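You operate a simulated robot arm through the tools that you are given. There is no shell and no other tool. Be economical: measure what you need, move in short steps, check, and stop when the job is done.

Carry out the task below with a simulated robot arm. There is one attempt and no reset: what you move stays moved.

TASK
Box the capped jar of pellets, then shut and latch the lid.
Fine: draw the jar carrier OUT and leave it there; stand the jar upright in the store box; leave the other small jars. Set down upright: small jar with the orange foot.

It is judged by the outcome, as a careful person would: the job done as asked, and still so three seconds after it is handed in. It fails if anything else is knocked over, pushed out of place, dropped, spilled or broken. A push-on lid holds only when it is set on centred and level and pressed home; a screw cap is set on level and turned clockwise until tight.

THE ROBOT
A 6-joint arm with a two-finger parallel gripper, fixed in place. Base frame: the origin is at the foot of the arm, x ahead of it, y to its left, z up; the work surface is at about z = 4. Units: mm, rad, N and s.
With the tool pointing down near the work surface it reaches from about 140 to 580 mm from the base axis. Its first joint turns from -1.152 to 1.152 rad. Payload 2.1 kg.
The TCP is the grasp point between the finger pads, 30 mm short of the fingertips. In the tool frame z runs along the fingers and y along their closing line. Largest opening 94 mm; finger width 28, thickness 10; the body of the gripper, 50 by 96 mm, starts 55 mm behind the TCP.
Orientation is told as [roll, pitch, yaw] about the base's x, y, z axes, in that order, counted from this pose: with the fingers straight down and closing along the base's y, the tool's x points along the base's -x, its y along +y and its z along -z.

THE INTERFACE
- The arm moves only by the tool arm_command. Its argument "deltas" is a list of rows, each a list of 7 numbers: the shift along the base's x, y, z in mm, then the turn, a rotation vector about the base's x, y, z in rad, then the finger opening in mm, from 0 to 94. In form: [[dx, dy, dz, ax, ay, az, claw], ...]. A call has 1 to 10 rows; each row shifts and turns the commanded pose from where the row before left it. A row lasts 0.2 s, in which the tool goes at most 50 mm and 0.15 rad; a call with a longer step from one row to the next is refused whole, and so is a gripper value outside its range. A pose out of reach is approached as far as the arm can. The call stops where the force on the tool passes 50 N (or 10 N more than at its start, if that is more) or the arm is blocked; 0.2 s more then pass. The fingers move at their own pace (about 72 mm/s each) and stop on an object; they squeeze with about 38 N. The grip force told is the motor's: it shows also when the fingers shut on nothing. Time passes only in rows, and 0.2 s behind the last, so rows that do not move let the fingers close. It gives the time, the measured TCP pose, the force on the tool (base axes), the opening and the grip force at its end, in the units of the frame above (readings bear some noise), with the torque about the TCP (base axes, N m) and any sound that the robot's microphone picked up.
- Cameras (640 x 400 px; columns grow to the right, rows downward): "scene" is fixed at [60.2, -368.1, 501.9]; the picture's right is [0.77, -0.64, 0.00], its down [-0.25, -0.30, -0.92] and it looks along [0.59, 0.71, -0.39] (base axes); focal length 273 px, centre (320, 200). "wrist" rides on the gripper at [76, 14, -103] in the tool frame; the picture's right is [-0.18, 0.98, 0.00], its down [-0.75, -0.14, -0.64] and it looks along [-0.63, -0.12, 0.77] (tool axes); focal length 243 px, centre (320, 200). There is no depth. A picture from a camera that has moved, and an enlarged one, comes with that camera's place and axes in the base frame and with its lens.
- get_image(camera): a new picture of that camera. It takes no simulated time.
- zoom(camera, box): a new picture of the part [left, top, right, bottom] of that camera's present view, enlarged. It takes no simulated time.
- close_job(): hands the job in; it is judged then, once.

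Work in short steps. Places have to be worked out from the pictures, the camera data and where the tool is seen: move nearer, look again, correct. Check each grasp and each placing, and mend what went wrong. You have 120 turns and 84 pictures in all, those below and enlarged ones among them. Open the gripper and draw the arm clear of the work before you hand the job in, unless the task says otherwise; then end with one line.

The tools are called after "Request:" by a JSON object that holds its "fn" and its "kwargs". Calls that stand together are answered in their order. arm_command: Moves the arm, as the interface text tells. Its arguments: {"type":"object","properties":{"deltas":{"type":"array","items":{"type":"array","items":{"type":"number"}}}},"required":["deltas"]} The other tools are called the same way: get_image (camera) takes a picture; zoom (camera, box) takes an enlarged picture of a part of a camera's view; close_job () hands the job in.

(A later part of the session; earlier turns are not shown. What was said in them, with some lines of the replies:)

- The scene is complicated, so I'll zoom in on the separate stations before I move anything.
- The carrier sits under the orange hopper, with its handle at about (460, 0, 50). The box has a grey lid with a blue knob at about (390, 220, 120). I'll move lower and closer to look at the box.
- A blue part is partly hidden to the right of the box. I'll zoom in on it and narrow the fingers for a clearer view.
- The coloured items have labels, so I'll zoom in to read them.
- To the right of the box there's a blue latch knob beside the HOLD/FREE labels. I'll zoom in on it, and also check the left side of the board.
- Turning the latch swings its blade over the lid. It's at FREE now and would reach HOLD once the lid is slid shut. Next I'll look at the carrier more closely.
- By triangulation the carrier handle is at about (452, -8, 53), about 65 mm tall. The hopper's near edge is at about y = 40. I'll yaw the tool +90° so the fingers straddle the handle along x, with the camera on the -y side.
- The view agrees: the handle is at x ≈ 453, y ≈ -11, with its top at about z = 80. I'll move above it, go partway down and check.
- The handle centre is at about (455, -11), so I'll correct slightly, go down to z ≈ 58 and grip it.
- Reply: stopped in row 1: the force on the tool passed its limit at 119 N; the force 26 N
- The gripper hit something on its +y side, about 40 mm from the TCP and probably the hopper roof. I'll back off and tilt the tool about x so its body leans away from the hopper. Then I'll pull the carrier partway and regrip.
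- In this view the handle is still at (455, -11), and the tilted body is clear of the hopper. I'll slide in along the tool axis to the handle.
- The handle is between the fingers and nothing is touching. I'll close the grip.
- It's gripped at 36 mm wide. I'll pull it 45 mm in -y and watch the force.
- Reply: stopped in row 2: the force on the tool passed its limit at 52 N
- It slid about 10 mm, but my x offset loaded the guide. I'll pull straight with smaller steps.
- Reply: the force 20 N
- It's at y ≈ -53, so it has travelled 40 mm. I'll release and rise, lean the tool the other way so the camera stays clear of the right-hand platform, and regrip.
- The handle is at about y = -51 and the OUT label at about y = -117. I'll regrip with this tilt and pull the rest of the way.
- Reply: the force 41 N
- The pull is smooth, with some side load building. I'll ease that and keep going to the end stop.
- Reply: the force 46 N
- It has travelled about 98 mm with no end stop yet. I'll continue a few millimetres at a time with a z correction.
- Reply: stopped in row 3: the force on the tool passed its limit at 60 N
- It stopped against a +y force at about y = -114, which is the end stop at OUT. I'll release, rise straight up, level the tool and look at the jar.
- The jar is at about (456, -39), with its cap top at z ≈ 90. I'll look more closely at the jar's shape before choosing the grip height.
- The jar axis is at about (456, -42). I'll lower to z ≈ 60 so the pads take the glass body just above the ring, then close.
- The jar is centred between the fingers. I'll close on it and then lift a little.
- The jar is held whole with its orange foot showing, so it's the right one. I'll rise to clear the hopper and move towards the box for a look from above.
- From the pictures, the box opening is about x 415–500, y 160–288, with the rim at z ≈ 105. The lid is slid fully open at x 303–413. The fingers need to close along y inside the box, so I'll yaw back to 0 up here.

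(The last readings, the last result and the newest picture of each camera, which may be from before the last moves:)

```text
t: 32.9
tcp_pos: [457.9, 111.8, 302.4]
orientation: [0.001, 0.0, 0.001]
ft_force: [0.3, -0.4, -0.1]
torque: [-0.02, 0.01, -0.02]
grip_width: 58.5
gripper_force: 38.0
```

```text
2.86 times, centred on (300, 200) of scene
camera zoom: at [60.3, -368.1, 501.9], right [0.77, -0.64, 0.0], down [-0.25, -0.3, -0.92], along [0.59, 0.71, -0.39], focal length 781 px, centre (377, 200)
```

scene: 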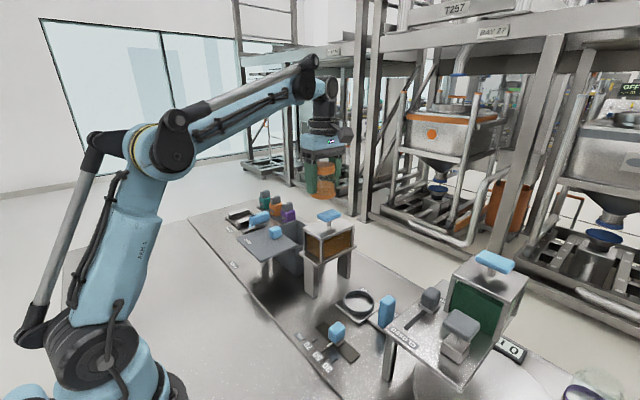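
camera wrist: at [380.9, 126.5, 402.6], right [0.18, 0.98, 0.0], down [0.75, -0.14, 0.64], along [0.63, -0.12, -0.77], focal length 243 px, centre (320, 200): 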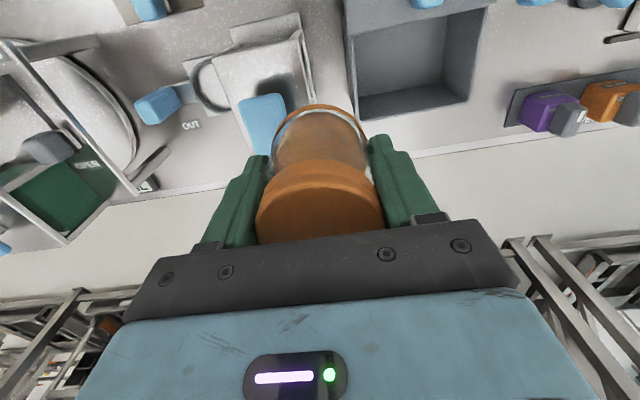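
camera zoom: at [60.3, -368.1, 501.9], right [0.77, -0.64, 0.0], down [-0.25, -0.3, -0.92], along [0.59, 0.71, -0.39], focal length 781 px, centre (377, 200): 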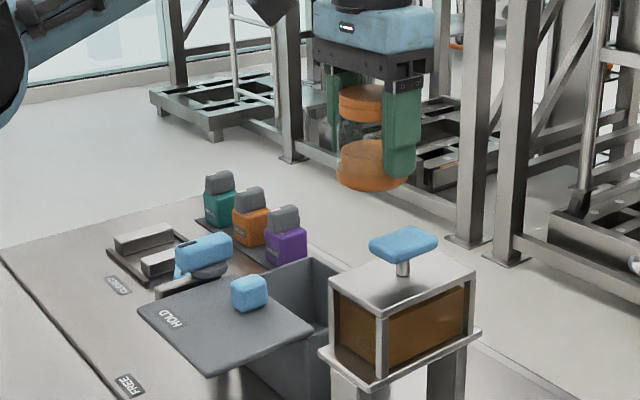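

The box rim runs from x ≈ 400 to 508 and y 149 to 286, so its centre is about (456, 218). I'll move over it and go down to just above the rim.

Request:
{"fn": "arm_command", "kwargs": {"deltas": [[0, 35, 0, 0, 0, 0, 40], [0, 40, 0, 0, 0, 0, 40], [0, 31, -20, 0, 0, 0, 40], [0, 0, -40, 0, 0, 0, 40], [0, 0, -40, 0, 0, 0, 40], [0, 0, -20, 0, 0, 0, 40], [0, 0, 0, 0, 0, 0, 40]]}}

Request:
{"fn": "get_image", "kwargs": {"camera": "wrist"}}

Request:
{"fn": "zoom", "kwargs": {"camera": "scene", "box": [220, 130, 380, 270]}}

```text
t: 34.5
tcp_pos: [455.7, 218.5, 181.3]
orientation: [-0.001, -0.002, 0.0]
ft_force: [-0.2, 0.8, -0.1]
torque: [0.01, -0.07, 0.01]
grip_width: 58.9
gripper_force: 37.5
```

```text
42 pictures are left
camera wrist: at [379.7, 231.2, 281.2], right [0.18, 0.98, 0.0], down [0.75, -0.14, 0.64], along [0.63, -0.12, -0.77], focal length 243 px, centre (320, 200)
```

wrist: 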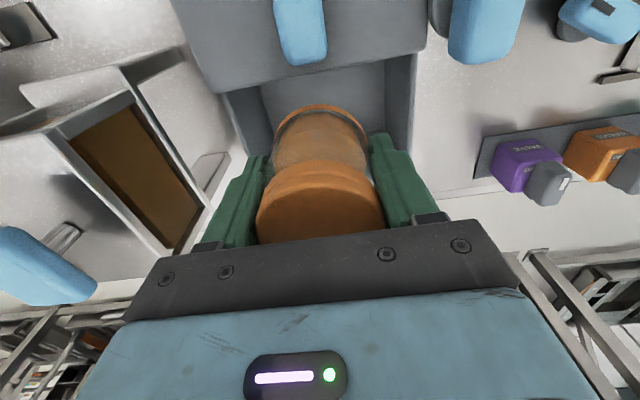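

```text
2.86 times, centred on (300, 200) of scene
camera zoom: at [60.3, -368.1, 501.9], right [0.77, -0.64, 0.0], down [-0.25, -0.3, -0.92], along [0.59, 0.71, -0.39], focal length 781 px, centre (377, 200)
```

zoom: 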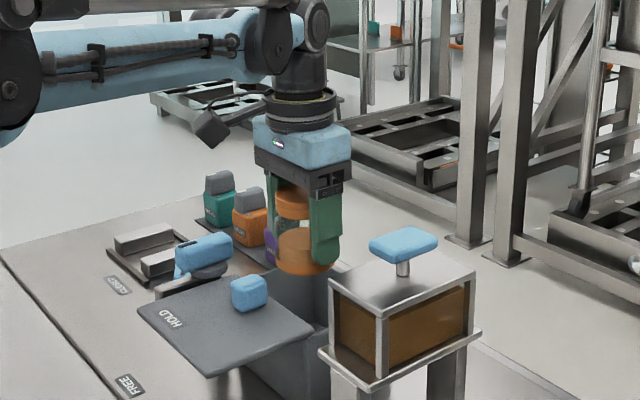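

The lid's far edge is at x ≈ 417, so the opening centre is about (461, 219). I'll shift +5 in x and lower the jar into the box, slowing near the floor.

Request:
{"fn": "arm_command", "kwargs": {"deltas": [[5, 1, -15, 0, 0, 0, 40], [0, 0, -25, 0, 0, 0, 40], [0, 0, -25, 0, 0, 0, 40], [0, 0, -20, 0, 0, 0, 40], [0, 0, -15, 0, 0, 0, 40], [0, 0, 0, 0, 0, 0, 40]]}}

Request:
{"fn": "get_image", "kwargs": {"camera": "wrist"}}

Request:
{"fn": "zoom", "kwargs": {"camera": "scene", "box": [220, 160, 360, 270]}}

```text
t: 35.9
tcp_pos: [462.3, 219.3, 81.3]
orientation: [0.0, -0.002, 0.002]
ft_force: [1.5, 0.1, -0.1]
torque: [0.04, -0.02, 0.02]
grip_width: 58.9
gripper_force: 38.3
```

```text
40 pictures are left
camera wrist: at [385.7, 233.5, 182.2], right [0.18, 0.98, 0.0], down [0.75, -0.14, 0.64], along [0.63, -0.12, -0.77], focal length 243 px, centre (320, 200)
```

wrist: 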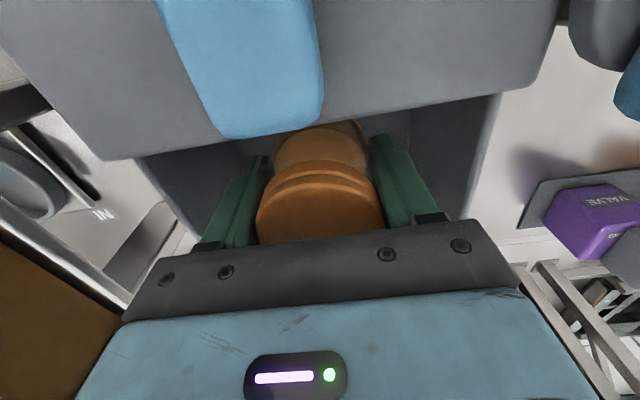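

```text
3.64 times, centred on (290, 215) of scene
camera zoom: at [60.3, -368.1, 501.9], right [0.77, -0.64, 0.0], down [-0.25, -0.3, -0.92], along [0.59, 0.71, -0.39], focal length 994 px, centre (429, 146)
```

zoom: 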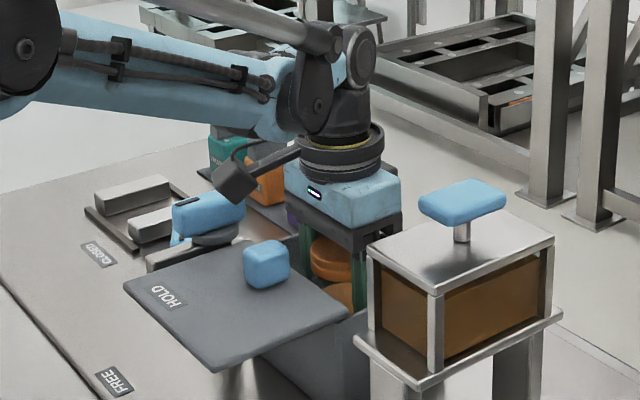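

Here the camera would come within a few millimetres of the lid knob at full depth. I'll yaw -0.35 rad, which is safe since the jar is round, so the camera passes between the knob and the latch. Then I'll keep lowering.

Request:
{"fn": "arm_command", "kwargs": {"deltas": [[0, 0, 0, 0, 0, -0.12, 40], [0, 0, 0, 0, 0, -0.12, 40], [0, 0, 0, 0, 0, -0.11, 40], [0, 0, -6, 0, 0, 0, 40], [0, 0, -4, 0, 0, 0, 40], [0, 0, 0, 0, 0, 0, 40]]}}

Request:
{"fn": "zoom", "kwargs": {"camera": "scene", "box": [220, 160, 360, 270]}}

```text
t: 37.3
tcp_pos: [460.3, 220.2, 73.0]
orientation: [0.001, -0.001, -0.35]
ft_force: [-0.2, -0.3, -0.5]
torque: [0.0, -0.02, -0.03]
grip_width: 58.8
gripper_force: 38.0
```

```text
3.64 times, centred on (290, 215) of scene
camera zoom: at [60.3, -368.1, 501.9], right [0.77, -0.64, 0.0], down [-0.25, -0.3, -0.92], along [0.59, 0.71, -0.39], focal length 994 px, centre (429, 146)
```

zoom: 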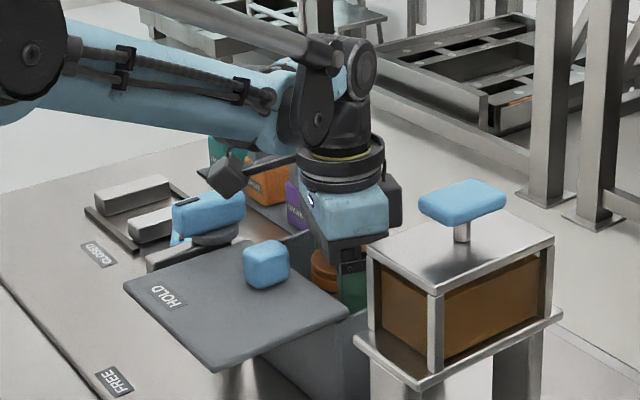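

The camera is clear of both. I'll lower in small steps until the jar touches the floor.

Request:
{"fn": "arm_command", "kwargs": {"deltas": [[0, 0, -3, 0, 0, 0, 40], [0, 0, -3, 0, 0, 0, 40], [0, 0, -2, 0, 0, 0, 40], [0, 0, -2, 0, 0, 0, 40], [0, 0, 0, 0, 0, 0, 40]]}}

```text
t: 38.5
tcp_pos: [461.2, 219.0, 60.4]
orientation: [-0.001, -0.003, -0.348]
ft_force: [-0.3, -0.7, -0.6]
torque: [0.01, 0.02, 0.04]
grip_width: 58.7
gripper_force: 38.1
```

Request:
{"fn": "arm_command", "kwargs": {"deltas": [[0, 0, -1.5, 0, 0, 0, 40], [0, 0, -1.5, 0, 0, 0, 40], [0, 0, -1.5, 0, 0, 0, 40], [0, 0, 0, 0, 0, 0, 40]]}}

```text
t: 39.5
tcp_pos: [462.2, 219.5, 59.2]
orientation: [-0.002, -0.002, -0.347]
ft_force: [1.7, 2.1, 22.0]
torque: [-0.07, 0.17, 0.01]
grip_width: 58.5
gripper_force: 37.9
```

There's a 22 N upward reaction, so the foot is on the floor. I'll ease up slightly and open the fingers gently.

Request:
{"fn": "arm_command", "kwargs": {"deltas": [[0, 0, 0.8, 0, 0, 0, 40], [0, 0, 0, 0, 0, 0, 60], [0, 0, 0, 0, 0, 0, 66], [0, 0, 0, 0, 0, 0, 78], [0, 0, 0, 0, 0, 0, 78]]}}

Request:
{"fn": "get_image", "kwargs": {"camera": "wrist"}}

```text
t: 40.7
tcp_pos: [461.5, 219.0, 57.6]
orientation: [0.0, -0.003, -0.349]
ft_force: [0.0, -0.5, 0.1]
torque: [0.02, 0.0, -0.01]
grip_width: 78.0
gripper_force: 0.0
```

```text
37 pictures are left
camera wrist: at [394.9, 258.6, 158.7], right [0.51, 0.86, 0.0], down [0.66, -0.39, 0.64], along [0.55, -0.33, -0.77], focal length 243 px, centre (320, 200)
```

wrist: 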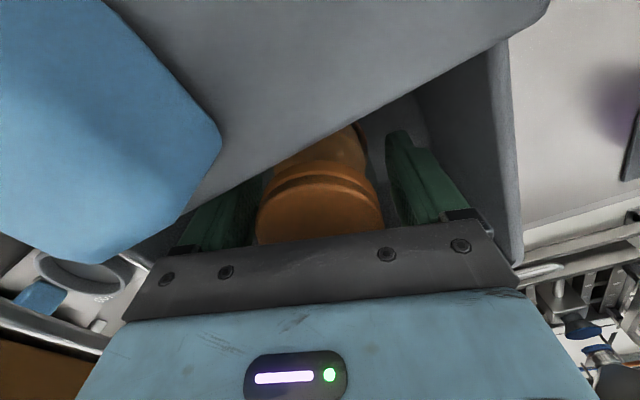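

The jar stands free and the fingers are clear of it. I'll rise straight up and check.

Request:
{"fn": "arm_command", "kwargs": {"deltas": [[0, 0, 10, 0, 0, 0, 78], [0, 0, 25, 0, 0, 0, 78], [0, 0, 35, 0, 0, 0, 78], [0, 0, 40, 0, 0, 0, 78], [-10, 0, 40, 0, 0, 0.12, 78], [-30, 0, 30, 0, 0, 0.12, 78], [-30, 0, 0, 0, 0, 0.11, 78], [0, 0, 0, 0, 0, 0, 78]]}}

Request:
{"fn": "get_image", "kwargs": {"camera": "wrist"}}

Request:
{"fn": "zoom", "kwargs": {"camera": "scene", "box": [220, 160, 360, 270]}}

```text
t: 42.5
tcp_pos: [392.9, 219.3, 239.5]
orientation: [0.0, -0.002, 0.004]
ft_force: [0.0, 0.5, -0.8]
torque: [-0.01, 0.02, -0.02]
grip_width: 78.2
gripper_force: 0.1
```

```text
36 pictures are left
camera wrist: at [316.2, 233.9, 339.9], right [0.18, 0.98, 0.0], down [0.75, -0.14, 0.64], along [0.63, -0.12, -0.77], focal length 243 px, centre (320, 200)
```

wrist: 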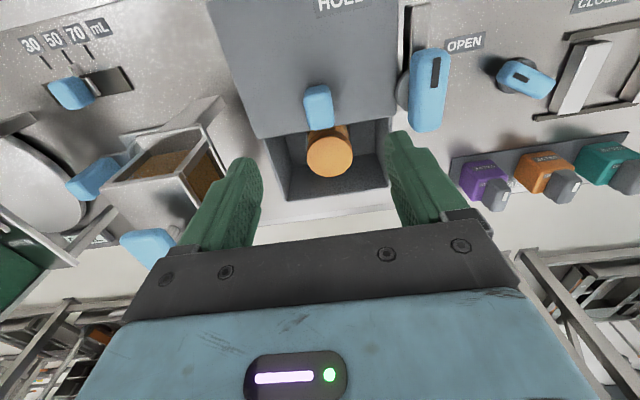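

```text
3.64 times, centred on (290, 215) of scene
camera zoom: at [60.2, -368.1, 501.9], right [0.77, -0.64, 0.0], down [-0.25, -0.3, -0.92], along [0.59, 0.71, -0.39], focal length 994 px, centre (429, 146)
```

zoom: 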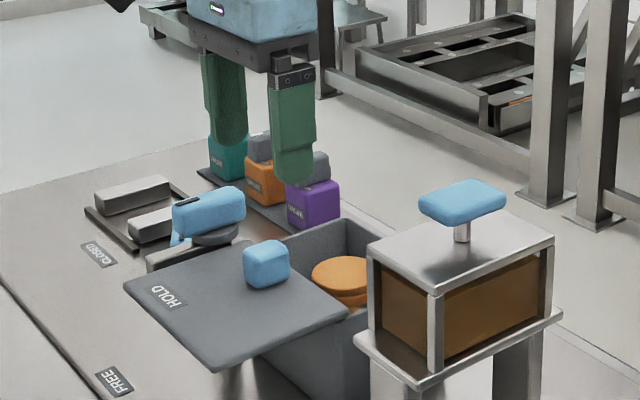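

The jar stands upright in the box with its cap below the rim. Next is the lid: its knob is at about (389, 218) with its top at z ≈ 134. I'll straddle it along y, with the tips just above the lid.

Request:
{"fn": "arm_command", "kwargs": {"deltas": [[-4, -1, -30, 0, 0, 0, 60], [0, 0, -35, 0, 0, 0, 60], [0, 0, -20, 0, 0, 0, 60], [0, 0, 0, 0, 0, 0, 60]]}}

Request:
{"fn": "get_image", "kwargs": {"camera": "wrist"}}

Request:
{"fn": "zoom", "kwargs": {"camera": "scene", "box": [220, 160, 360, 270]}}

```text
t: 43.5
tcp_pos: [388.1, 217.1, 152.7]
orientation: [-0.002, -0.003, 0.001]
ft_force: [-0.1, 0.3, 0.0]
torque: [0.0, -0.01, 0.03]
grip_width: 60.0
gripper_force: 0.1
```

```text
34 pictures are left
camera wrist: at [311.9, 231.6, 253.4], right [0.18, 0.98, 0.0], down [0.75, -0.14, 0.64], along [0.63, -0.12, -0.77], focal length 243 px, centre (320, 200)
```

wrist: 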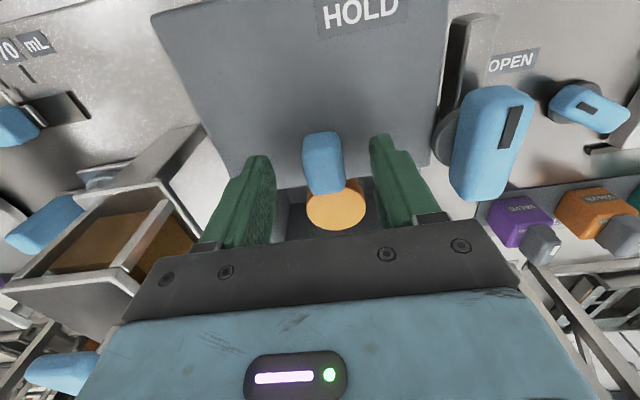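

```text
3.64 times, centred on (290, 215) of scene
camera zoom: at [60.2, -368.1, 501.9], right [0.77, -0.64, 0.0], down [-0.25, -0.3, -0.92], along [0.59, 0.71, -0.39], focal length 994 px, centre (429, 146)
```

zoom: 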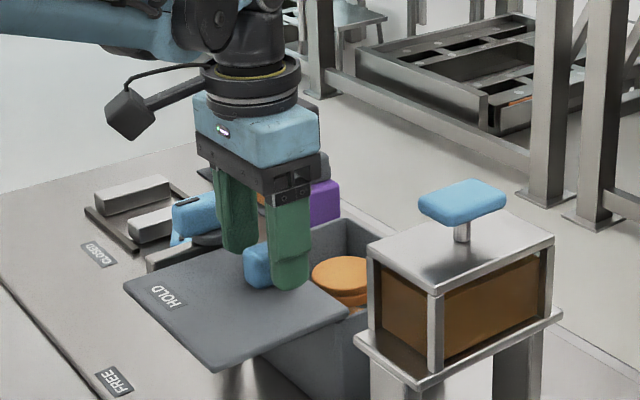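

The knob is between the fingers. I'll lower 10 mm more and grip it.

Request:
{"fn": "arm_command", "kwargs": {"deltas": [[0, 0, -10, 0, 0, 0, 60], [0, 0, 0, 0, 0, 0, 40], [0, 0, 0, 0, 0, 0, 10], [0, 0, 0, 0, 0, 0, 10], [0, 0, 0, 0, 0, 0, 10]]}}

```text
t: 44.7
tcp_pos: [388.5, 218.8, 142.4]
orientation: [0.003, -0.004, 0.003]
ft_force: [4.8, 22.7, -7.4]
torque: [-0.03, -0.14, -0.26]
grip_width: 27.7
gripper_force: 45.3
```

The knob is gripped at 27.7 mm. I'll relieve the side load with +1.5 in y, then slide the lid towards +x.

Request:
{"fn": "arm_command", "kwargs": {"deltas": [[2, 1.5, 0, 0, 0, 0, 10], [4, 0, 0, 0, 0, 0, 10], [6, 0, 0, 0, 0, 0, 10], [6, 0, 0, 0, 0, 0, 10]]}}

Request:
{"fn": "zoom", "kwargs": {"camera": "scene", "box": [220, 160, 360, 270]}}

```text
t: 45.6
tcp_pos: [401.0, 220.3, 144.9]
orientation: [0.0, 0.0, 0.002]
ft_force: [0.2, 0.4, 5.6]
torque: [0.15, -0.07, -0.05]
grip_width: 23.4
gripper_force: 45.1
stopped in row 4: the force on the tool passed its limit at 52 N (the readings are from after the stop); the commanded pose is now the measured one
```

```text
3.64 times, centred on (290, 215) of scene
camera zoom: at [60.2, -368.2, 501.9], right [0.77, -0.64, 0.0], down [-0.25, -0.3, -0.92], along [0.59, 0.71, -0.39], focal length 994 px, centre (429, 146)
```

zoom: 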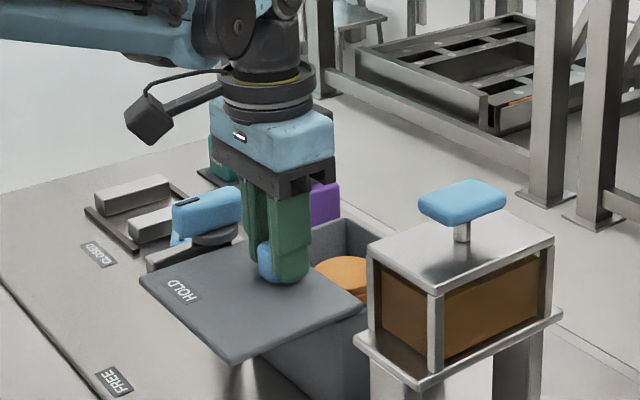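

The lid slid about 12 mm, but the fingers are slipping off the rounded knob. I'll release and push the knob from behind with closed fingers instead.

Request:
{"fn": "arm_command", "kwargs": {"deltas": [[0, 0, 0, 0, 0, 0, 45], [0, 0, 0, 0, 0, 0, 60], [0, 0, 25, 0, 0, 0, 60], [-20, 0, 15, 0, 0, 0, 40], [-25, 0, 0, 0, 0, 0, 0], [0, 0, 0, 0, 0, 0, 0], [0, 0, -20, 0, 0, 0, 0], [0, 0, -19, 0, 0, 0, 0], [0, 0, 0, 0, 0, 0, 0]]}}

Request:
{"fn": "get_image", "kwargs": {"camera": "wrist"}}

Request:
{"fn": "zoom", "kwargs": {"camera": "scene", "box": [220, 160, 360, 270]}}

```text
t: 47.6
tcp_pos: [354.5, 219.9, 146.1]
orientation: [0.0, -0.001, 0.001]
ft_force: [0.2, -0.6, 0.9]
torque: [0.02, 0.01, -0.04]
grip_width: 0.0
gripper_force: 33.5
```

```text
31 pictures are left
camera wrist: at [278.5, 233.3, 246.9], right [0.18, 0.98, 0.0], down [0.75, -0.14, 0.64], along [0.63, -0.12, -0.77], focal length 243 px, centre (320, 200)
```

wrist: 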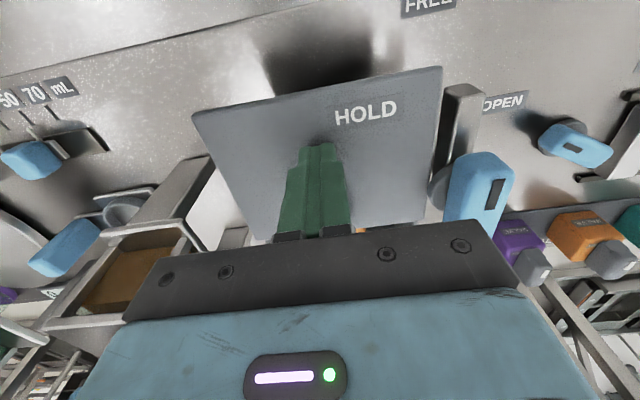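

```text
3.64 times, centred on (290, 215) of scene
camera zoom: at [60.2, -368.1, 501.9], right [0.77, -0.64, 0.0], down [-0.25, -0.3, -0.92], along [0.59, 0.71, -0.39], focal length 994 px, centre (429, 146)
```

zoom: 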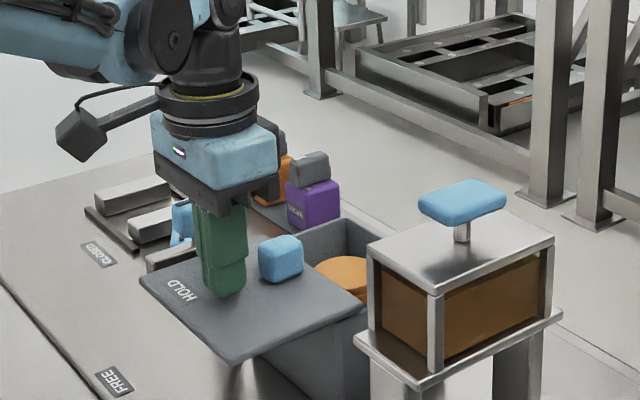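

The closed fingers are behind the knob. I'll lower 4 mm and push in +x.

Request:
{"fn": "arm_command", "kwargs": {"deltas": [[0, 0, -4, 0, 0, 0, 0], [8, 0, 0, 0, 0, 0, 0], [8, 0, 0, 0, 0, 0, 0], [6, 0, 0, 0, 0, 0, 0], [6, 0, 0, 0, 0, 0, 0], [6, 0, 0, 0, 0, 0, 0], [6, 0, 0, 0, 0, 0, 0], [6, 0, 0, 0, 0, 0, 0]]}}

Request:
{"fn": "zoom", "kwargs": {"camera": "scene", "box": [220, 160, 360, 270]}}

```text
t: 49.4
tcp_pos: [402.5, 218.4, 142.7]
orientation: [0.0, 0.0, 0.0]
ft_force: [0.0, 0.0, 0.8]
torque: [-0.01, 0.0, 0.0]
grip_width: 0.0
gripper_force: 33.2
```

```text
3.64 times, centred on (290, 215) of scene
camera zoom: at [60.2, -368.1, 501.9], right [0.77, -0.64, 0.0], down [-0.25, -0.3, -0.92], along [0.59, 0.71, -0.39], focal length 994 px, centre (429, 146)
```

zoom: 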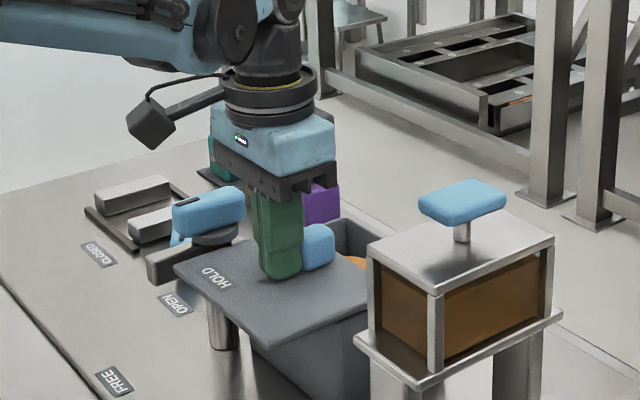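

The lid slides easily. I'll keep pushing to the closed stop.

Request:
{"fn": "arm_command", "kwargs": {"deltas": [[6, 0, 0, 0, 0, 0, 0], [6, 0, 0, 0, 0, 0, 0], [6, 0, 0, 0, 0, 0, 0], [6, 0, 0, 0, 0, 0, 0], [6, 0, 0, 0, 0, 0, 0], [6, 0, 0, 0, 0, 0, 0], [5, 0, 0, 0, 0, 0, 0], [5, 0, 0, 0, 0, 0, 0], [4, 0, 0, 0, 0, 0, 0]]}}

Request:
{"fn": "zoom", "kwargs": {"camera": "scene", "box": [220, 160, 360, 270]}}

```text
t: 51.4
tcp_pos: [452.9, 220.2, 140.6]
orientation: [0.0, 0.002, 0.001]
ft_force: [-0.2, -0.4, -0.4]
torque: [0.01, 0.0, 0.0]
grip_width: 0.0
gripper_force: 33.0
```

```text
3.64 times, centred on (290, 215) of scene
camera zoom: at [60.2, -368.1, 501.9], right [0.77, -0.64, 0.0], down [-0.25, -0.3, -0.92], along [0.59, 0.71, -0.39], focal length 994 px, centre (429, 146)
```

zoom: 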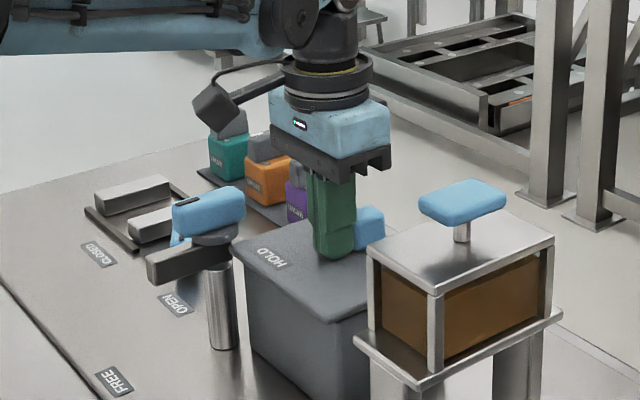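

The lid is nearly flush. I'll push on carefully until it stops.

Request:
{"fn": "arm_command", "kwargs": {"deltas": [[3, 0, 0, 0, 0, 0, 0], [3, 0, 0, 0, 0, 0, 0], [3, 0, 0, 0, 0, 0, 0], [3, 0, 0, 0, 0, 0, 0], [3, 0, 0, 0, 0, 0, 0]]}}

Request:
{"fn": "zoom", "kwargs": {"camera": "scene", "box": [220, 160, 360, 270]}}

```text
t: 52.5
tcp_pos: [461.1, 219.9, 141.3]
orientation: [-0.005, 0.023, 0.004]
ft_force: [-9.1, -2.2, -0.2]
torque: [0.05, 0.0, -0.08]
grip_width: 0.0
gripper_force: 32.4
stopped in row 5: the force on the tool passed its limit at 55 N (the readings are from after the stop); the commanded pose is now the measured one
```

```text
3.64 times, centred on (290, 215) of scene
camera zoom: at [60.3, -368.1, 501.9], right [0.77, -0.64, 0.0], down [-0.25, -0.3, -0.92], along [0.59, 0.71, -0.39], focal length 994 px, centre (429, 146)
```

zoom: 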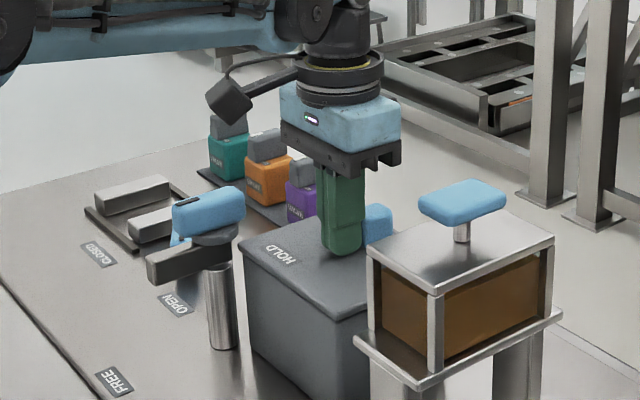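

The lid hit its stop and sits flush on the box. I'll back off, rise and look at the latch.

Request:
{"fn": "arm_command", "kwargs": {"deltas": [[-10, 0, 0, 0, -0.023, 0, 0], [-10, 0, 30, 0, 0, 0, 0], [-30, 0, 30, 0, 0, 0, 0], [-40, 0, 30, 0, 0, 0, 0], [-40, 0, 0, 0, 0, 0, 0], [0, 0, 0, 0, 0, 0, 0]]}}

Request:
{"fn": "get_image", "kwargs": {"camera": "wrist"}}

Request:
{"fn": "zoom", "kwargs": {"camera": "scene", "box": [220, 180, 320, 260]}}

```text
t: 53.9
tcp_pos: [330.9, 220.0, 233.0]
orientation: [-0.005, -0.003, 0.004]
ft_force: [-0.4, -0.1, 0.0]
torque: [-0.01, -0.03, 0.02]
grip_width: 0.1
gripper_force: 33.3
```

```text
26 pictures are left
camera wrist: at [254.6, 233.7, 333.0], right [0.18, 0.98, 0.0], down [0.75, -0.14, 0.65], along [0.63, -0.12, -0.76], focal length 243 px, centre (320, 200)
```

wrist: 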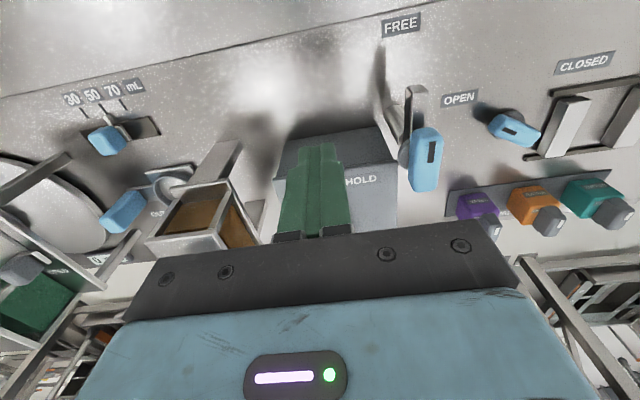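

```text
5.00 times, centred on (270, 220) of scene
camera zoom: at [60.2, -368.1, 501.9], right [0.77, -0.64, 0.0], down [-0.25, -0.3, -0.92], along [0.59, 0.71, -0.39], focal length 1367 px, centre (570, 100)
```

zoom: 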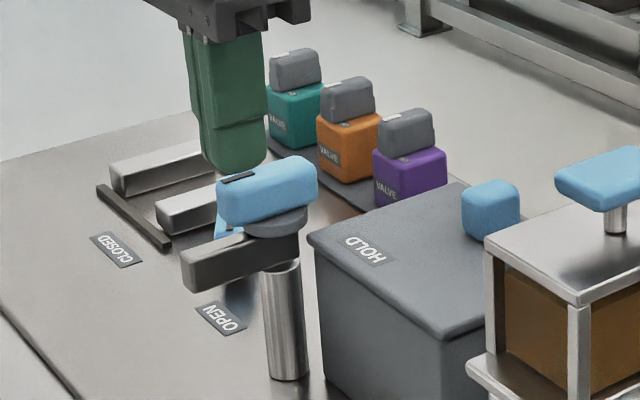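

The latch post is at about (390, 308). Its blue handle sits on top at z ≈ 122–148, lying along x, with the blade pointing to FREE. It has to turn counter-clockwise about 120° so the blade lies over the lid, towards HOLD. I'll move above it and look.

Request:
{"fn": "arm_command", "kwargs": {"deltas": [[27, 43, 0, 0.005, 0, -0.004, 30], [27, 44, 0, 0, 0, 0, 54], [0, 0, -20, 0, 0, 0, 54], [0, 0, -15, 0, 0, 0, 54], [0, 0, 0, 0, 0, 0, 54]]}}

Request:
{"fn": "get_image", "kwargs": {"camera": "wrist"}}

Request:
{"fn": "zoom", "kwargs": {"camera": "scene", "box": [220, 160, 320, 240]}}

```text
refused: row 1 steps farther than a row can; nothing moved
```

```text
24 pictures are left
camera wrist: at [254.6, 233.7, 333.0], right [0.18, 0.98, 0.0], down [0.75, -0.14, 0.65], along [0.63, -0.12, -0.76], focal length 243 px, centre (320, 200)
```

wrist: 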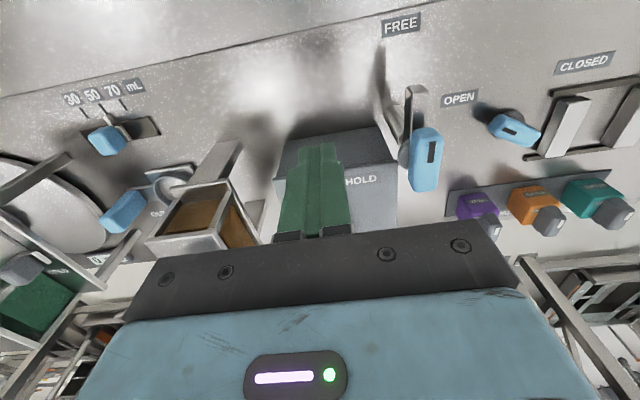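

```text
5.00 times, centred on (270, 200) of scene
camera zoom: at [60.2, -368.1, 501.9], right [0.77, -0.64, 0.0], down [-0.25, -0.3, -0.92], along [0.59, 0.71, -0.39], focal length 1367 px, centre (570, 200)
```

zoom: 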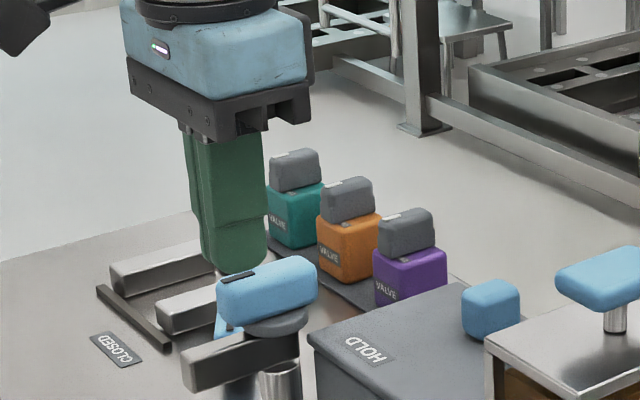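

That row was a touch too long, so I'm splitting the move into shorter steps.

Request:
{"fn": "arm_command", "kwargs": {"deltas": [[18, 29, 0, 0.005, 0, -0.004, 30], [18, 29, 0, 0, 0, 0, 54], [18, 29, 0, 0, 0, 0, 54], [0, 0, -20, 0, 0, 0, 54], [0, 0, -15, 0, 0, 0, 54], [0, 0, 0, 0, 0, 0, 54]]}}

Request:
{"fn": "get_image", "kwargs": {"camera": "wrist"}}

Request:
{"fn": "zoom", "kwargs": {"camera": "scene", "box": [220, 160, 320, 240]}}

```text
t: 55.3
tcp_pos: [385.5, 306.6, 197.7]
orientation: [0.002, -0.003, -0.001]
ft_force: [-0.2, -0.5, 0.2]
torque: [-0.01, 0.01, -0.01]
grip_width: 53.9
gripper_force: 0.2
```

```text
22 pictures are left
camera wrist: at [308.9, 320.7, 297.6], right [0.18, 0.98, 0.0], down [0.75, -0.14, 0.65], along [0.63, -0.12, -0.76], focal length 243 px, centre (320, 200)
```

wrist: 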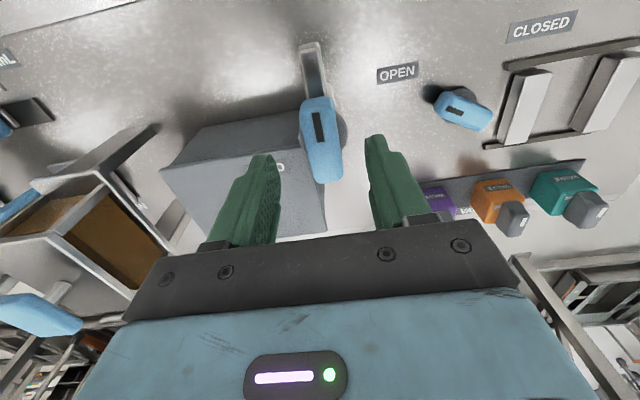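

```text
5.00 times, centred on (270, 200) of scene
camera zoom: at [60.3, -368.1, 501.9], right [0.77, -0.64, 0.0], down [-0.25, -0.3, -0.92], along [0.59, 0.71, -0.39], focal length 1367 px, centre (570, 200)
```

zoom: 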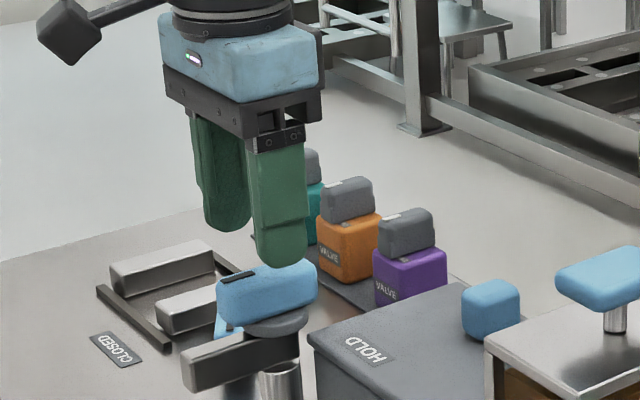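

The handle spans x ≈ 360–418 at y ≈ 307, centred on the post at about (389, 307). I'll lower to z ≈ 153 and grip across it.

Request:
{"fn": "arm_command", "kwargs": {"deltas": [[4, 0.5, -20, 0, 0, 0, 54], [0, 0, -20, 0, 0, 0, 54], [0, 0, -5, 0, 0, 0, 54], [0, 0, 0, 0, 0, 0, 35], [0, 0, 0, 0, 0, 0, 8], [0, 0, 0, 0, 0, 0, 8], [0, 0, 0, 0, 0, 0, 8]]}}

Request:
{"fn": "zoom", "kwargs": {"camera": "scene", "box": [220, 160, 320, 240]}}

```text
t: 56.9
tcp_pos: [389.7, 307.6, 152.7]
orientation: [0.001, -0.005, 0.0]
ft_force: [3.9, 11.7, -7.8]
torque: [-0.05, 0.0, 0.05]
grip_width: 28.2
gripper_force: 45.6
```

```text
5.00 times, centred on (270, 200) of scene
camera zoom: at [60.3, -368.1, 501.9], right [0.77, -0.64, 0.0], down [-0.25, -0.3, -0.92], along [0.59, 0.71, -0.39], focal length 1367 px, centre (570, 200)
```

zoom: 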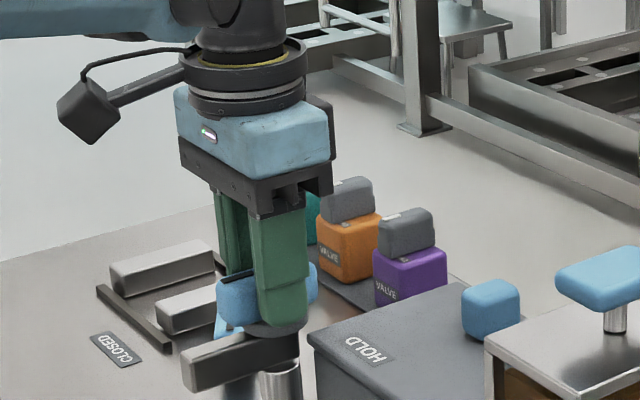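

It's gripped at 28 mm, centred on the post. I'll turn counter-clockwise in small steps and watch the torque.

Request:
{"fn": "arm_command", "kwargs": {"deltas": [[0, 0.8, 0, 0, 0, 0.05, 8], [0, 0, 0, 0, 0, 0.08, 8], [0, 0, 0, 0, 0, 0.08, 8], [0, 0, 0, 0, 0, 0.08, 8]]}}

Request:
{"fn": "zoom", "kwargs": {"camera": "scene", "box": [220, 160, 320, 240]}}

```text
t: 57.9
tcp_pos: [390.1, 306.5, 153.8]
orientation: [-0.002, -0.004, 0.287]
ft_force: [9.1, -5.7, 0.0]
torque: [0.18, -0.02, 0.01]
grip_width: 28.1
gripper_force: 45.3
```

```text
5.00 times, centred on (270, 200) of scene
camera zoom: at [60.2, -368.2, 501.9], right [0.77, -0.64, 0.0], down [-0.25, -0.3, -0.92], along [0.59, 0.71, -0.39], focal length 1367 px, centre (570, 200)
```

zoom: 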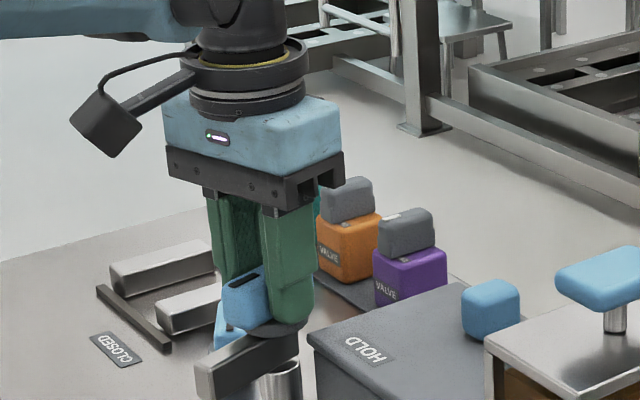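

The blade turns with the handle towards the box, at low torque. I'll carry on turning.

Request:
{"fn": "arm_command", "kwargs": {"deltas": [[0, 0, 0, 0, 0, 0.1, 8], [0, 0, 0, 0, 0, 0.1, 8], [0, 0, 0, 0, 0, 0.1, 8], [0, 0, 0, 0, 0, 0.1, 8], [0, 0, 0, 0, 0, 0.1, 8], [0, 0, 0, 0, 0, 0.1, 8], [0, 0, 0, 0, 0, 0.1, 8], [0, 0, 0, 0, 0, 0.1, 8]]}}

Request:
{"fn": "zoom", "kwargs": {"camera": "scene", "box": [220, 160, 320, 240]}}

```text
t: 59.7
tcp_pos: [393.2, 304.6, 152.2]
orientation: [-0.008, 0.003, 1.087]
ft_force: [7.1, -33.6, 17.4]
torque: [0.75, -0.56, -0.09]
grip_width: 28.2
gripper_force: 45.0
```

```text
5.00 times, centred on (270, 200) of scene
camera zoom: at [60.2, -368.2, 501.8], right [0.77, -0.64, 0.0], down [-0.25, -0.3, -0.92], along [0.59, 0.71, -0.39], focal length 1367 px, centre (570, 200)
```

zoom: 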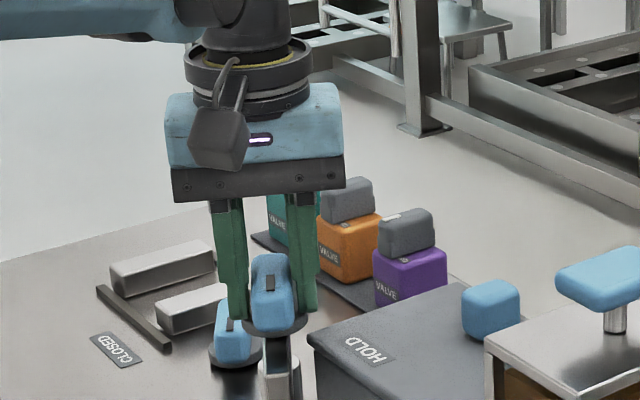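

Lateral load has built up to -34 N in y because the TCP is slightly off the pivot. I'll shift the command about -2.5 mm in y and +1 mm in x, then continue.

Request:
{"fn": "arm_command", "kwargs": {"deltas": [[1, -2.5, 0, 0, 0, 0, 8], [0, 0, 0, 0, 0, 0.1, 8], [0, 0, 0, 0, 0, 0.1, 8], [0, 0, 0, 0, 0, 0.1, 8], [0, 0, 0, 0, 0, 0.1, 8]]}}

Request:
{"fn": "zoom", "kwargs": {"camera": "scene", "box": [220, 160, 320, 240]}}

```text
t: 61.1
tcp_pos: [392.1, 304.7, 152.4]
orientation: [-0.008, -0.001, 1.489]
ft_force: [3.5, 0.2, 6.5]
torque: [0.05, 0.75, 0.02]
grip_width: 28.4
gripper_force: 45.0
stopped in row 5: the force on the tool passed its limit at 50 N (the readings are from after the stop); the commanded pose is now the measured one
```

```text
5.00 times, centred on (270, 200) of scene
camera zoom: at [60.2, -368.1, 501.9], right [0.77, -0.64, 0.0], down [-0.25, -0.3, -0.92], along [0.59, 0.71, -0.39], focal length 1367 px, centre (570, 200)
```

zoom: 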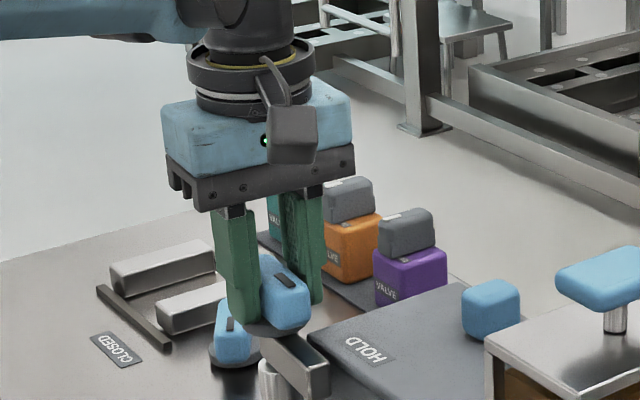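

The turn is at 85° and stopped on load. The blade now lies across the front edge of the lid, which would block it from sliding back. I'll look from the wrist before going on.

Request:
{"fn": "zoom", "kwargs": {"camera": "wrist", "box": [180, 20, 460, 240]}}

Request:
{"fn": "arm_command", "kwargs": {"deltas": [[0, 0, 0, 0, 0, 0.03, 8], [0, 0, 0, 0, 0, 0.03, 8], [0, 0, 0, 0, 0, 0.03, 8]]}}

```text
1.82 times, centred on (320, 130) of wrist
camera zoom: at [371.9, 229.2, 252.4], right [-0.96, 0.26, -0.01], down [0.2, 0.74, 0.65], along [0.18, 0.62, -0.76], focal length 441 px, centre (320, 327)
```

zoom: 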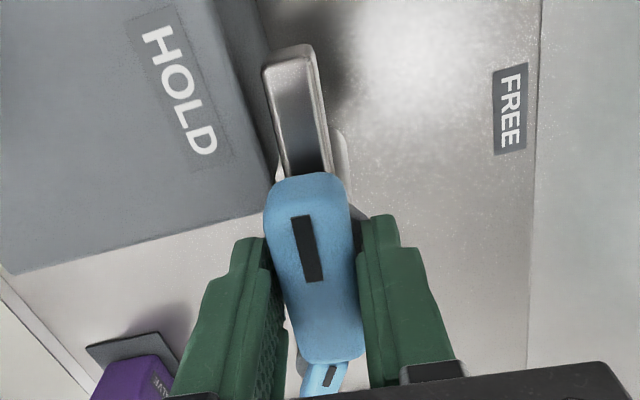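

```text
t: 61.9
tcp_pos: [392.7, 305.3, 152.7]
orientation: [-0.008, -0.003, 1.579]
ft_force: [5.5, 3.2, 17.1]
torque: [-0.53, 0.68, -0.62]
grip_width: 28.3
gripper_force: 45.4
```

Request:
{"fn": "arm_command", "kwargs": {"deltas": [[0, 0, 0, 0, 0, 0.04, 8], [0, 0, 0, 0, 0, 0.04, 8], [0, 0, 0, 0, 0, 0, 8]]}}

Request:
{"fn": "zoom", "kwargs": {"camera": "wrist", "box": [180, 20, 460, 240]}}

Request:
{"fn": "zoom", "kwargs": {"camera": "scene", "box": [240, 200, 310, 260]}}

```text
t: 62.7
tcp_pos: [393.9, 303.7, 152.1]
orientation: [-0.011, -0.002, 1.658]
ft_force: [9.8, 2.6, 12.4]
torque: [-0.2, 0.04, -1.63]
grip_width: 29.3
gripper_force: 44.9
```

```text
1.82 times, centred on (320, 130) of wrist
camera zoom: at [384.9, 226.3, 252.5], right [-0.99, 0.1, -0.01], down [0.07, 0.76, 0.65], along [0.07, 0.64, -0.76], focal length 441 px, centre (320, 327)
```

zoom: 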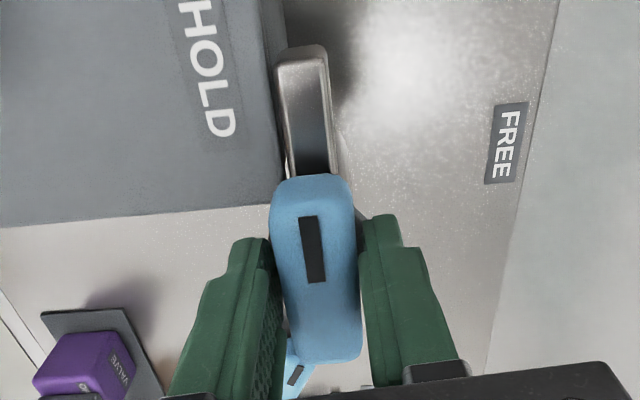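

```text
6.67 times, centred on (275, 230) of scene
camera zoom: at [60.2, -368.2, 501.9], right [0.77, -0.64, 0.0], down [-0.25, -0.3, -0.92], along [0.59, 0.71, -0.39], focal length 1823 px, centre (620, 0)
```

zoom: 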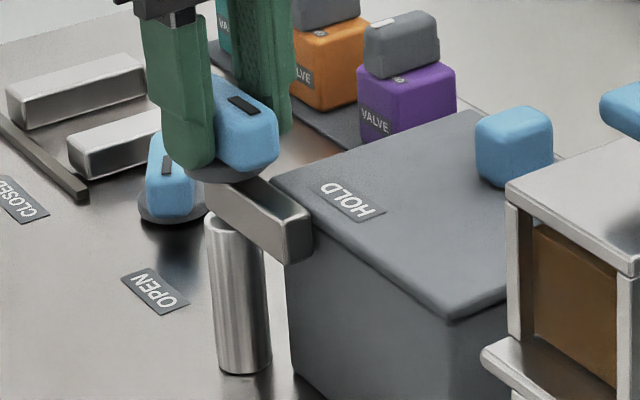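

The blade now lies flat across the lid's front edge and the resisting torque has climbed to 1.6 N·m, so this is the HOLD stop. I'll unload the twist, release and rise.

Request:
{"fn": "arm_command", "kwargs": {"deltas": [[0, 0, 0, 0, 0, -0.04, 8], [0, 0, 0, 0, 0, 0, 30], [0, 0, 0, 0, 0, 0, 56], [0, 0, 0, 0, 0, 0, 56], [0, 0, 25, 0, 0, 0, 56], [0, 0, 40, 0, 0, 0, 56], [0, 0, 40, 0, 0, 0, 56], [0, 0, 40, 0, 0, 0, 56], [-40, 0, 0, 0, 0, 0, 56], [-40, 0, 0, 0, 0, 0, 56]]}}

Request:
{"fn": "zoom", "kwargs": {"camera": "wrist", "box": [120, 0, 460, 240]}}

Request:
{"fn": "zoom", "kwargs": {"camera": "scene", "box": [220, 180, 320, 260]}}

```text
t: 64.9
tcp_pos: [309.7, 304.9, 296.7]
orientation: [-0.01, -0.004, 1.617]
ft_force: [-1.0, -0.5, 0.0]
torque: [-0.01, 0.01, 0.0]
grip_width: 56.2
gripper_force: 0.0
```

```text
1.67 times, centred on (290, 120) of wrist
camera zoom: at [300.4, 227.6, 396.7], right [-0.99, 0.14, -0.01], down [0.1, 0.76, 0.65], along [0.1, 0.64, -0.76], focal length 404 px, centre (370, 333)
```

zoom: 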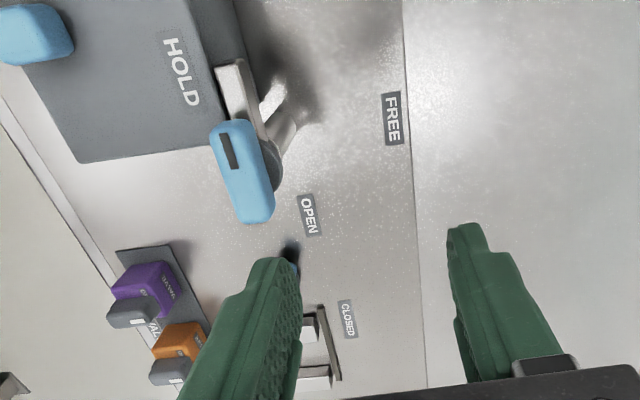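

```text
5.00 times, centred on (270, 220) of scene
camera zoom: at [60.3, -368.1, 501.9], right [0.77, -0.64, 0.0], down [-0.25, -0.3, -0.92], along [0.59, 0.71, -0.39], focal length 1367 px, centre (570, 100)
```

zoom: 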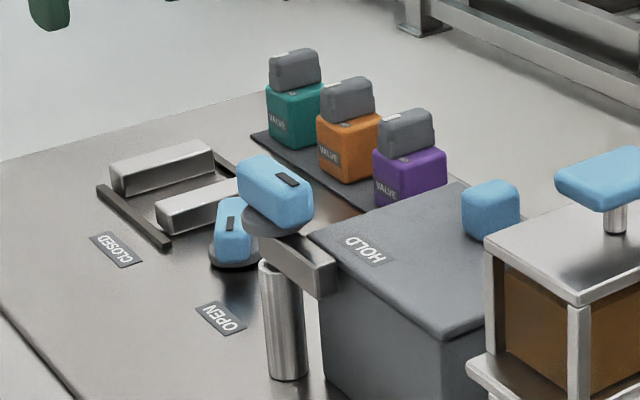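

The lid is shut and the latch blade is across its front edge at HOLD. I'll take one last look at the whole scene.

Request:
{"fn": "get_image", "kwargs": {"camera": "scene"}}

Request:
{"fn": "zoom", "kwargs": {"camera": "scene", "box": [290, 240, 530, 400]}}

```text
11 pictures are left
```

scene: 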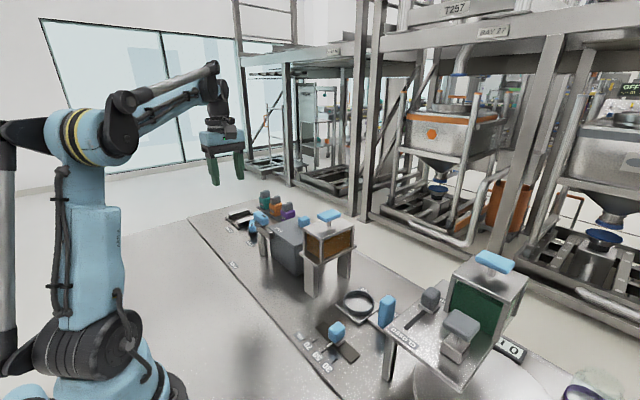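

```text
2.50 times, centred on (410, 320) of scene
camera zoom: at [60.3, -368.1, 501.9], right [0.77, -0.64, 0.0], down [-0.25, -0.3, -0.92], along [0.59, 0.71, -0.39], focal length 684 px, centre (95, -100)
```

zoom: 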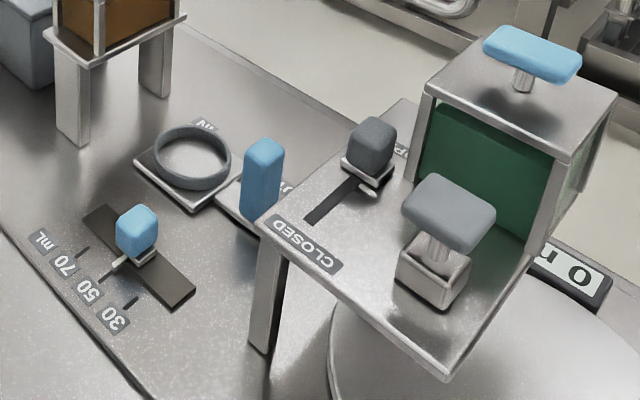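

Request:
{"fn": "close_job", "kwargs": {}}

```text
The job is handed in.
```

The orange-footed jar stands upright in the store box, with the lid slid shut and latched at HOLD. The jar carrier is left drawn out at OUT; in the final picture everything else looked in place.
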